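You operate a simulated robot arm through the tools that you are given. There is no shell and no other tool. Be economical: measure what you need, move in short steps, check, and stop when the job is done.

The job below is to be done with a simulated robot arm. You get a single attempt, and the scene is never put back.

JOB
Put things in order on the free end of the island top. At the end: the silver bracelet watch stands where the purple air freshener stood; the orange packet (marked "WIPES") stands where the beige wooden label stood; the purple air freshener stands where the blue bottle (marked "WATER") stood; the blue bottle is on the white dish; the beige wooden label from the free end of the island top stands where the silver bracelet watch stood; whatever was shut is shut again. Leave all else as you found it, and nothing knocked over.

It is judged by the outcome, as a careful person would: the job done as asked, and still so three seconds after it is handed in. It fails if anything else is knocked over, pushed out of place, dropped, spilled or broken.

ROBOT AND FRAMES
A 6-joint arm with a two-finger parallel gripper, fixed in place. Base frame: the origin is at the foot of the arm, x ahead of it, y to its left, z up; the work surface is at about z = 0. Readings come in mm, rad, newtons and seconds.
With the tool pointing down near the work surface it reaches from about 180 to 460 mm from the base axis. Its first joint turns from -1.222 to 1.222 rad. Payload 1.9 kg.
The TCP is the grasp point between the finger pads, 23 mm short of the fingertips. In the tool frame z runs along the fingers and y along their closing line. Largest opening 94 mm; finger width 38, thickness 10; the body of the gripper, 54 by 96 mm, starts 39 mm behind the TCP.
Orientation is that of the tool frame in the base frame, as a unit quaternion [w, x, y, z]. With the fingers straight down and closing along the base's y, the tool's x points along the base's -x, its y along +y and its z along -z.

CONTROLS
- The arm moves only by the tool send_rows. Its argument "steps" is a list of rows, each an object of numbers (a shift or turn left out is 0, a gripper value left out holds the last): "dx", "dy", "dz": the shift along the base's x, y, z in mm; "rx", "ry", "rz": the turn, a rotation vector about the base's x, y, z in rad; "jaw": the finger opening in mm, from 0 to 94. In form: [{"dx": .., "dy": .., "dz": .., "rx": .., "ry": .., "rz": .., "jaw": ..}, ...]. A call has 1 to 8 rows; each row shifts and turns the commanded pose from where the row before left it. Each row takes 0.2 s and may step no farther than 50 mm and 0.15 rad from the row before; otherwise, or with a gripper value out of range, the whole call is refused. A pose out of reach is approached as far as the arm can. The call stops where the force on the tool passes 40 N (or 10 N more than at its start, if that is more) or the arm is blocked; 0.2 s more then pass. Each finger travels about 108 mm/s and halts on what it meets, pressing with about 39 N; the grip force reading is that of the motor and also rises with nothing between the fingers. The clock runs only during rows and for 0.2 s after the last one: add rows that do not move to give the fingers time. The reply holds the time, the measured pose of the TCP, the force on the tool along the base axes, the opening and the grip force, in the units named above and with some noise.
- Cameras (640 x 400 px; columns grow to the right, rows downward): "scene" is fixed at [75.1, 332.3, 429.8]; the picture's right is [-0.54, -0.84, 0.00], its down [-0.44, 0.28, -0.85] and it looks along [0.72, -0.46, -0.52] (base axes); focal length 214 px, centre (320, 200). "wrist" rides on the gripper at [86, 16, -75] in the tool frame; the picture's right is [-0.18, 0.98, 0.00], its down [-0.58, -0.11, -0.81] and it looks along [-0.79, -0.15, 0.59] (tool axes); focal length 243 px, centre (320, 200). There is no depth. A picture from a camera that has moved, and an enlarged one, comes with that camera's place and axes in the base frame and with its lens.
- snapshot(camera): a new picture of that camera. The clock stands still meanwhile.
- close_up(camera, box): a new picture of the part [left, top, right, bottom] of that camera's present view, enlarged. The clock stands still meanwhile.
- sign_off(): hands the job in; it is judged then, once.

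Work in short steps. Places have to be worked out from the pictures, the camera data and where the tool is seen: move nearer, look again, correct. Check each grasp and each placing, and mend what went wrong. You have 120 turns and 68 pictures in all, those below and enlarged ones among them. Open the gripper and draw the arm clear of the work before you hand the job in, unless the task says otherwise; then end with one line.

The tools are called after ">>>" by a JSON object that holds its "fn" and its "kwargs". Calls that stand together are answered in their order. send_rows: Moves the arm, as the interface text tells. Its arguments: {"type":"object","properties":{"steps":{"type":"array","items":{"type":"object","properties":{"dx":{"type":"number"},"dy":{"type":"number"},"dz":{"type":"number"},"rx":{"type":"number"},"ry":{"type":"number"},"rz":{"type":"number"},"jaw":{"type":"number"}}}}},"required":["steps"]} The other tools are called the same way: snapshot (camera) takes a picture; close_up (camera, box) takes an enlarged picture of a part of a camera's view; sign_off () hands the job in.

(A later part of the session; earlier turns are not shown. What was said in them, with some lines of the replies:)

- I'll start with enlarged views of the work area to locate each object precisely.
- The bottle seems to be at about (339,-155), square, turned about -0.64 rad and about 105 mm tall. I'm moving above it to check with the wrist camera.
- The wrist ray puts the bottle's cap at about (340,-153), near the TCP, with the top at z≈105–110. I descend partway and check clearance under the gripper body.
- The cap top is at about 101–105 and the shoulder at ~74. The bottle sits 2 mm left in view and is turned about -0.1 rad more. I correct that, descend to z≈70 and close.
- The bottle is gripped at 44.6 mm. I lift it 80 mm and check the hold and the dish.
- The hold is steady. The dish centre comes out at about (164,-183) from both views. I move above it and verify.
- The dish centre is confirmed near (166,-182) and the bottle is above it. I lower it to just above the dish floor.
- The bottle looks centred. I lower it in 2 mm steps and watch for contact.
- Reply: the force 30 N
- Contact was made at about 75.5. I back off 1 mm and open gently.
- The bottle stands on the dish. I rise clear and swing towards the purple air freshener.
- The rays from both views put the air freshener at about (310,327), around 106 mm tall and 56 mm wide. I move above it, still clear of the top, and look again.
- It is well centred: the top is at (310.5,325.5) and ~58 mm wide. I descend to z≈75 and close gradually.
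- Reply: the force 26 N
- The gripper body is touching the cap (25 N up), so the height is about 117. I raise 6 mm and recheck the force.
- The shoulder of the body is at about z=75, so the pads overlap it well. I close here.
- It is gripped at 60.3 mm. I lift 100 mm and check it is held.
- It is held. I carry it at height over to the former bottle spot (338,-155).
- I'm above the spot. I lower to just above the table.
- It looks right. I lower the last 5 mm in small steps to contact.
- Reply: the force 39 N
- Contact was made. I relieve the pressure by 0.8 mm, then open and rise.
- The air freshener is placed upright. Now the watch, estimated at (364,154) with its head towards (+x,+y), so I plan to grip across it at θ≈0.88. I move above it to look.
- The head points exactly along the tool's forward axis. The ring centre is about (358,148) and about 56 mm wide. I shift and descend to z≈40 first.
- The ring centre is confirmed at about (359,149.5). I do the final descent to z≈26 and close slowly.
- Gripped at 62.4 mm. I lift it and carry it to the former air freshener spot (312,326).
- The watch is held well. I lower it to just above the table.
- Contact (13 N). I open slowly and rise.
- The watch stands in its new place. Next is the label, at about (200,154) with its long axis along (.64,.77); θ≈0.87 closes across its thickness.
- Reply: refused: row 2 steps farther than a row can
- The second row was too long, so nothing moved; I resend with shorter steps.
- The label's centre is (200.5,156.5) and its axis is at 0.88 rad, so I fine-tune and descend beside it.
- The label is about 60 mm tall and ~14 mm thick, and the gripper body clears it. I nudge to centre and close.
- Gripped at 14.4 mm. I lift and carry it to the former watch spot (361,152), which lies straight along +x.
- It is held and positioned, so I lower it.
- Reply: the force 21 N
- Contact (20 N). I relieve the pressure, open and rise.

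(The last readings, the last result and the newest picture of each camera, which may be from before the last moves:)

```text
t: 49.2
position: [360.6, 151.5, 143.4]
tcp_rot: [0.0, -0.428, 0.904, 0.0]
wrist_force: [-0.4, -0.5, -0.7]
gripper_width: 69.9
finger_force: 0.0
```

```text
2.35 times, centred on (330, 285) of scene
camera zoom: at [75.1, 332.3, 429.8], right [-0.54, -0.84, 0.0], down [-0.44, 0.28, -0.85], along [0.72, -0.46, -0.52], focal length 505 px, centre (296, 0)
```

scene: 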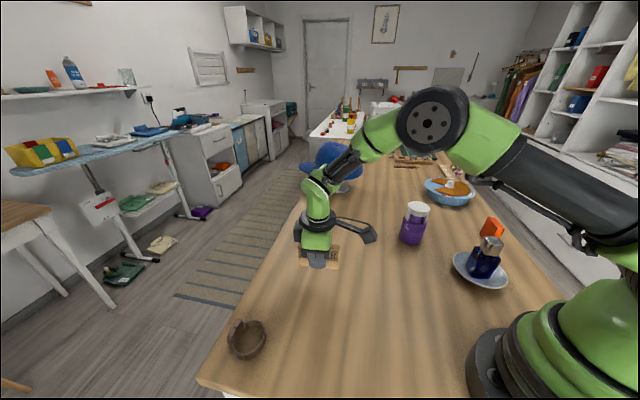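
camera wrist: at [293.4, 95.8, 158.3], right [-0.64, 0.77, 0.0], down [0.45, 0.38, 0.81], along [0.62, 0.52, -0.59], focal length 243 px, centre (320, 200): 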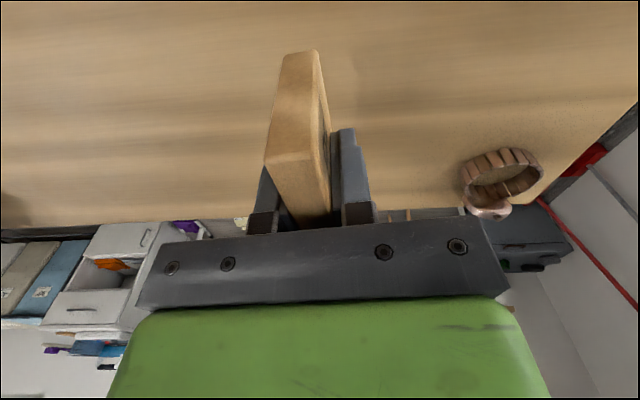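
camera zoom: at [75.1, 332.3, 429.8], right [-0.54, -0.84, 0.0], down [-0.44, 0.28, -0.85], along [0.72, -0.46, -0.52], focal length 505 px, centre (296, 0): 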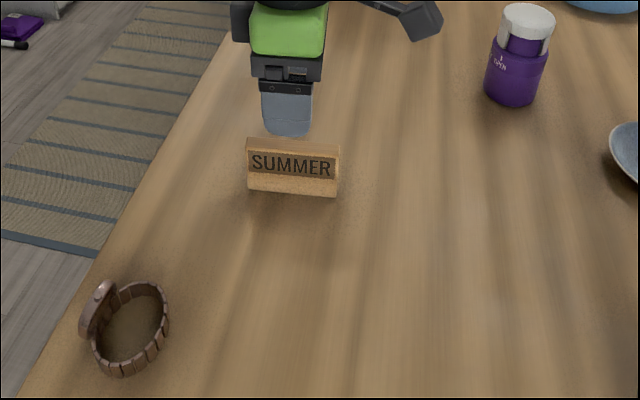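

The label stands in place. I rise and swing to the orange packet at about (212,-345), turning to θ≈-0.75.

>>> {"fn": "send_rows", "kwargs": {"steps": [{"dz": 35, "jaw": 94}, {"dz": 30, "rz": -0.13}, {"dx": -13, "dy": -42, "rz": -0.14}, {"dx": -13, "dy": -42, "rz": -0.14}, {"dx": -13, "dy": -42, "rz": -0.14}, {"dx": -14, "dy": -42, "rz": -0.14}, {"dx": -14, "dy": -42, "rz": -0.14}, {"dx": -14, "dy": -42, "rz": -0.14}]}}

>>> {"fn": "send_rows", "kwargs": {"steps": [{"dx": -14, "dy": -42, "rz": -0.14}, {"dx": -14, "dy": -42, "rz": -0.14}, {"dx": -14, "dy": -42, "rz": -0.14}, {"dx": -14, "dy": -42, "rz": -0.14}, {"dx": -14, "dy": -42, "rz": -0.1}, {}]}}

>>> {"fn": "snapshot", "kwargs": {"camera": "wrist"}}

>>> {"fn": "close_up", "kwargs": {"camera": "scene", "box": [420, 190, 550, 300]}}

```text
t: 51.0
position: [280.4, -101.5, 209.5]
tcp_rot: [0.0, 0.045, 0.999, 0.0]
wrist_force: [-0.4, 0.5, 0.1]
gripper_width: 94.0
finger_force: 0.1
```

```text
t: 52.4
position: [212.4, -310.5, 210.2]
tcp_rot: [0.0, 0.364, 0.931, 0.0]
wrist_force: [-0.7, 0.4, -0.5]
gripper_width: 94.0
finger_force: 0.1
```

```text
25 pictures are left
camera wrist: at [160.6, -240.9, 283.4], right [0.8, 0.6, 0.0], down [0.35, -0.47, 0.81], along [0.48, -0.65, -0.59], focal length 243 px, centre (320, 200)
```

wrist: 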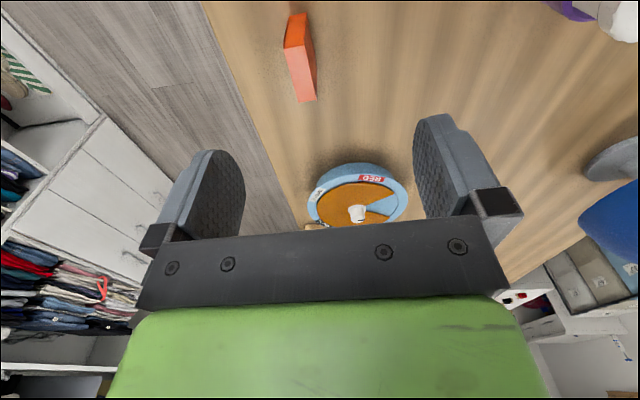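

```text
3.64 times, centred on (485, 245) of scene
camera zoom: at [75.1, 332.3, 429.8], right [-0.54, -0.84, 0.0], down [-0.44, 0.28, -0.85], along [0.72, -0.46, -0.52], focal length 780 px, centre (-280, 36)
```

zoom: 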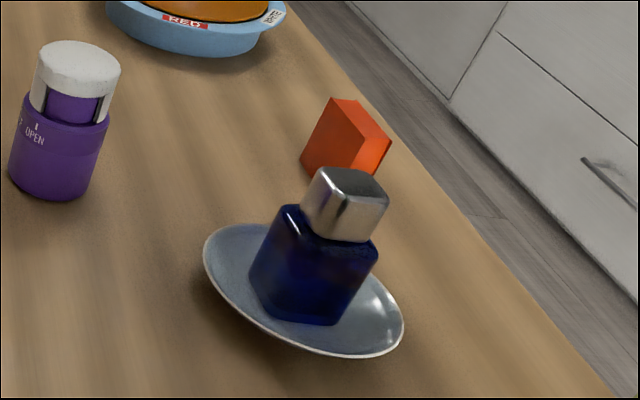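

The packet is centred at about (210,-338), ~17 mm thick, and the tool is already aligned with it. I move above it and look again.

>>> {"fn": "send_rows", "kwargs": {"steps": [{"dx": -2, "dy": -27}, {"dz": -40}, {"dz": -40}, {"dz": -15}, {}]}}

>>> {"fn": "snapshot", "kwargs": {"camera": "wrist"}}

```text
t: 53.6
position: [209.9, -338.0, 112.2]
tcp_rot: [0.0, 0.365, 0.931, 0.0]
wrist_force: [-0.2, 0.7, -0.9]
gripper_width: 94.0
finger_force: 0.0
```

```text
23 pictures are left
camera wrist: at [157.5, -266.7, 187.2], right [0.8, 0.6, 0.0], down [0.35, -0.47, 0.81], along [0.48, -0.65, -0.59], focal length 243 px, centre (320, 200)
```

wrist: 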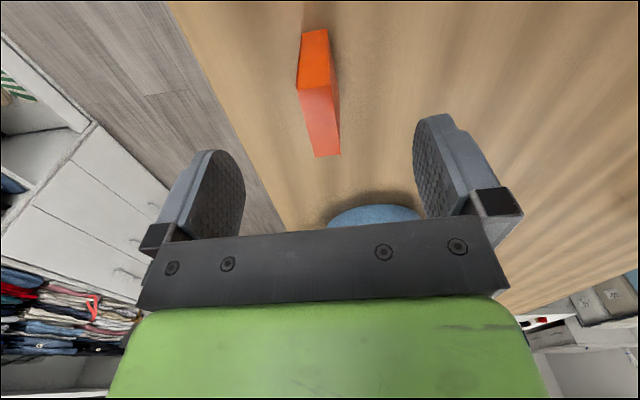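

The packet is about 72 mm tall, with its centre at (210,-335.7) and angle about -0.78. I correct, descend to z≈44 and close.

>>> {"fn": "send_rows", "kwargs": {"steps": [{"dy": 2, "dz": -30, "rz": -0.03}, {"dz": -25}, {"dz": -13}, {"jaw": 70}, {"jaw": 48}, {"jaw": 30}, {"jaw": 20}, {"jaw": 12}]}}

>>> {"fn": "send_rows", "kwargs": {"steps": [{}]}}

>>> {"fn": "snapshot", "kwargs": {"camera": "wrist"}}

```text
t: 55.4
position: [211.0, -337.8, 43.6]
tcp_rot: [0.001, 0.379, 0.926, 0.0]
wrist_force: [0.6, -0.2, 0.4]
gripper_width: 23.4
finger_force: 39.1
```

```text
t: 55.8
position: [209.3, -339.0, 44.6]
tcp_rot: [0.001, 0.379, 0.925, 0.0]
wrist_force: [-0.3, -1.0, 0.5]
gripper_width: 22.9
finger_force: 39.1
```

```text
22 pictures are left
camera wrist: at [159.6, -264.9, 118.8], right [0.82, 0.57, 0.0], down [0.34, -0.48, 0.81], along [0.46, -0.66, -0.59], focal length 243 px, centre (320, 200)
```

wrist: 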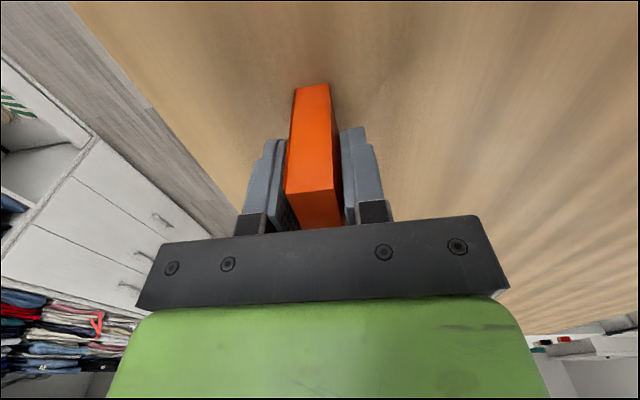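

Gripped at 22.9 mm. I lift it well clear (bottle tops are 110–117) and check.

>>> {"fn": "send_rows", "kwargs": {"steps": [{"dz": 10}, {"dz": 30}, {"dz": 45}, {"dz": 45}, {"dz": 15}, {}]}}

>>> {"fn": "snapshot", "kwargs": {"camera": "scene"}}

```text
t: 57.2
position: [210.2, -334.5, 187.9]
tcp_rot: [0.001, 0.379, 0.925, 0.0]
wrist_force: [-0.3, 0.5, -0.9]
gripper_width: 23.4
finger_force: 39.3
```

```text
21 pictures are left
```

scene: 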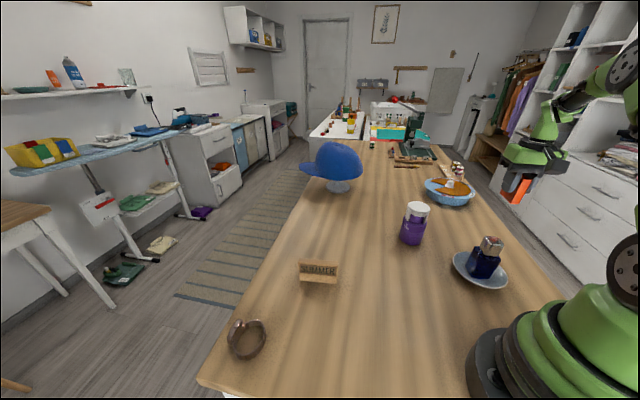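

The packet is held. I swing it round to the label's former place (198.5,155.5).

>>> {"fn": "send_rows", "kwargs": {"steps": [{"dx": 12, "dy": 41, "rz": 0.138}, {"dx": 12, "dy": 41, "rz": 0.138}, {"dx": 12, "dy": 41, "rz": 0.138}, {"dx": 12, "dy": 41, "rz": 0.138}, {"dx": 12, "dy": 41, "rz": 0.138}, {"dx": 12, "dy": 41, "rz": 0.138}]}}

>>> {"fn": "send_rows", "kwargs": {"steps": [{"dx": -14, "dy": 41, "rz": 0.138}, {"dx": -14, "dy": 41, "rz": 0.138}, {"dx": -14, "dy": 41, "rz": 0.138}, {"dx": -14, "dy": 41, "rz": 0.138}, {"dx": -14, "dy": 41, "rz": 0.138}, {"dx": -13, "dy": 41, "rz": 0.138}, {}]}}

```text
t: 58.6
position: [283.2, -88.1, 192.0]
tcp_rot: [0.0, -0.027, 1.0, 0.0]
wrist_force: [0.3, 0.7, -0.1]
gripper_width: 23.1
finger_force: 39.0
```

```text
t: 60.2
position: [198.8, 157.5, 186.8]
tcp_rot: [0.001, -0.426, 0.905, 0.0]
wrist_force: [0.1, 0.5, -0.7]
gripper_width: 23.2
finger_force: 39.1
```

I'm over the spot, so I lower towards the table.

>>> {"fn": "send_rows", "kwargs": {"steps": [{"dy": -1.5, "dz": -45}, {"dz": -45}, {"dz": -35}, {"dz": -13}, {}]}}

>>> {"fn": "close_up", "kwargs": {"camera": "scene", "box": [270, 220, 470, 370]}}

```text
t: 61.4
position: [197.8, 155.9, 50.9]
tcp_rot: [0.001, -0.426, 0.905, 0.0]
wrist_force: [-0.7, 0.2, -0.5]
gripper_width: 23.3
finger_force: 38.9
```

```text
2.67 times, centred on (370, 295) of scene
camera zoom: at [75.1, 332.3, 429.8], right [-0.54, -0.84, 0.0], down [-0.44, 0.28, -0.85], along [0.72, -0.46, -0.52], focal length 572 px, centre (187, -53)
```

zoom: 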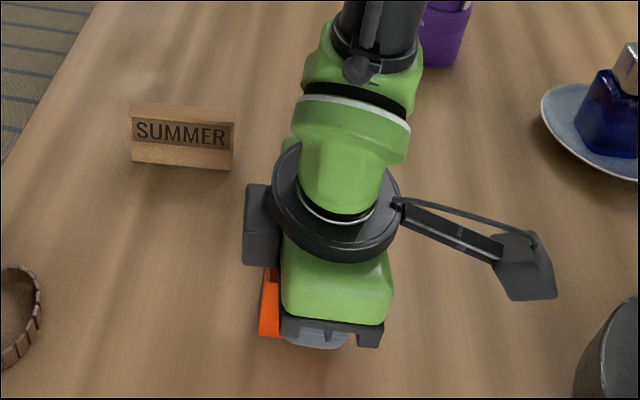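

Fine; I lower the last few mm.

>>> {"fn": "send_rows", "kwargs": {"steps": [{"dz": -3}, {"dz": -1.5}, {"dz": -1}, {"dz": -0.7}]}}

```text
t: 62.4
position: [198.3, 155.7, 46.2]
tcp_rot: [0.002, -0.426, 0.905, 0.0]
wrist_force: [0.5, 0.0, 0.4]
gripper_width: 23.2
finger_force: 39.0
```

>>> {"fn": "send_rows", "kwargs": {"steps": [{"dz": -1}, {"dz": -1}]}}

```text
t: 63.0
position: [199.0, 154.5, 45.1]
tcp_rot: [0.001, -0.425, 0.905, 0.0]
wrist_force: [0.2, -0.9, 10.0]
gripper_width: 23.4
finger_force: 39.0
stopped in row 2: the force on the tool passed its limit (the readings are from after the stop); the commanded pose is now the measured one
```

Contact. I release it, then rise.

>>> {"fn": "send_rows", "kwargs": {"steps": [{"dz": -0.3}, {"jaw": 28}, {"jaw": 40}, {"jaw": 65}, {}]}}

>>> {"fn": "send_rows", "kwargs": {"steps": [{"dz": 30}, {"dz": 45}, {"dz": 45}, {"dz": 30}, {"dx": 35, "dy": -35}, {"dx": 35, "dy": -35}, {"dx": 20, "dy": -40}, {}]}}

>>> {"fn": "snapshot", "kwargs": {"camera": "scene"}}

```text
t: 64.2
position: [197.0, 155.7, 44.6]
tcp_rot: [0.001, -0.424, 0.906, 0.001]
wrist_force: [-0.1, 0.3, 0.4]
gripper_width: 64.9
finger_force: 0.1
```

```text
t: 66.0
position: [289.3, 44.8, 195.9]
tcp_rot: [0.0, -0.426, 0.905, 0.0]
wrist_force: [-0.4, -0.9, 0.0]
gripper_width: 64.9
finger_force: 0.1
```

```text
19 pictures are left
```

scene: 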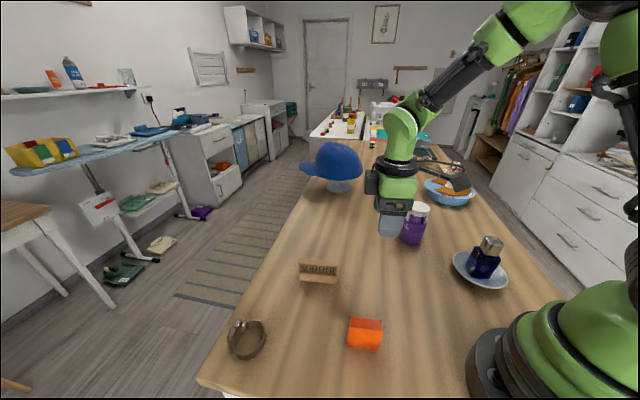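

I check the packet up close, to be sure it is standing.

>>> {"fn": "close_up", "kwargs": {"camera": "scene", "box": [290, 250, 450, 370]}}

>>> {"fn": "close_up", "kwargs": {"camera": "scene", "box": [380, 180, 540, 300]}}

```text
3.33 times, centred on (370, 310) of scene
camera zoom: at [75.1, 332.3, 429.8], right [-0.54, -0.84, 0.0], down [-0.44, 0.28, -0.85], along [0.72, -0.46, -0.52], focal length 715 px, centre (153, -167)
```

zoom: 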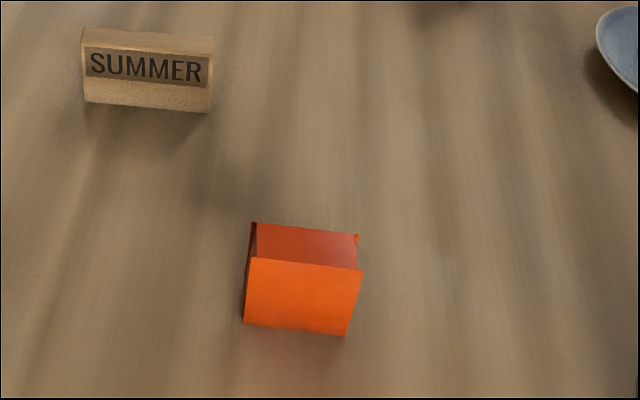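

```text
3.33 times, centred on (460, 240) of scene
camera zoom: at [75.1, 332.3, 429.8], right [-0.54, -0.84, 0.0], down [-0.44, 0.28, -0.85], along [0.72, -0.46, -0.52], focal length 715 px, centre (-147, 67)
```

zoom: 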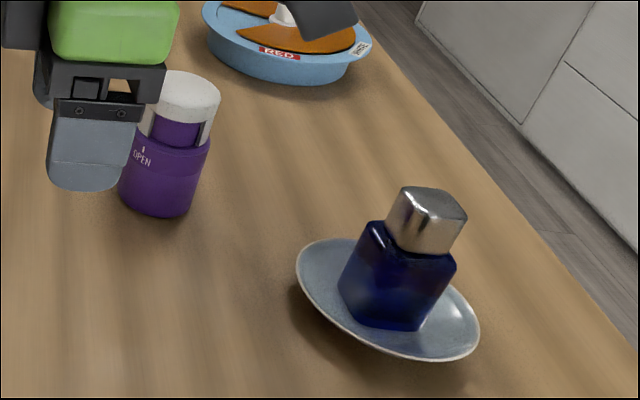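

All five items are upright in their new places, including the packet and the bottle on the dish. I draw the arm up clear with the gripper open.

>>> {"fn": "send_rows", "kwargs": {"steps": [{"dz": 40, "jaw": 94}, {"dz": 40}, {"dz": 30}, {}, {}]}}

>>> {"fn": "snapshot", "kwargs": {"camera": "scene"}}

```text
t: 67.2
position: [288.5, 46.5, 305.3]
tcp_rot: [0.001, -0.425, 0.905, 0.0]
wrist_force: [-0.2, -0.3, -0.3]
gripper_width: 93.9
finger_force: 0.1
```

```text
16 pictures are left
```

scene: 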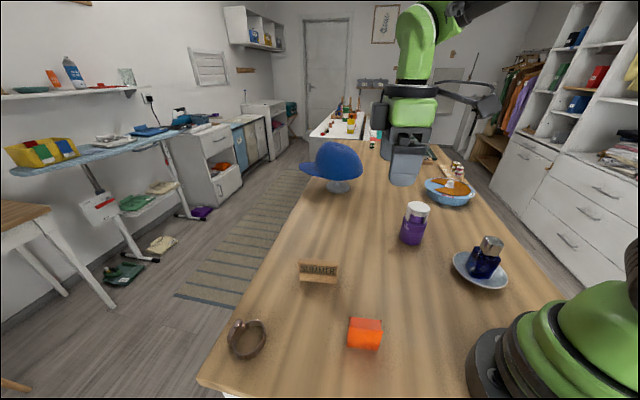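

Everything is in place and the arm is clear, so I hand the job in.

>>> {"fn": "sign_off", "kwargs": {}}

```text
The job is handed in.
```

The job is handed in: all five items stand in their new places, the blue bottle is on the white dish, nothing was knocked over, and nothing that was shut was opened. I didn't see the "WATER" or "WIPES" markings; I took the only blue bottle and orange packet within reach.
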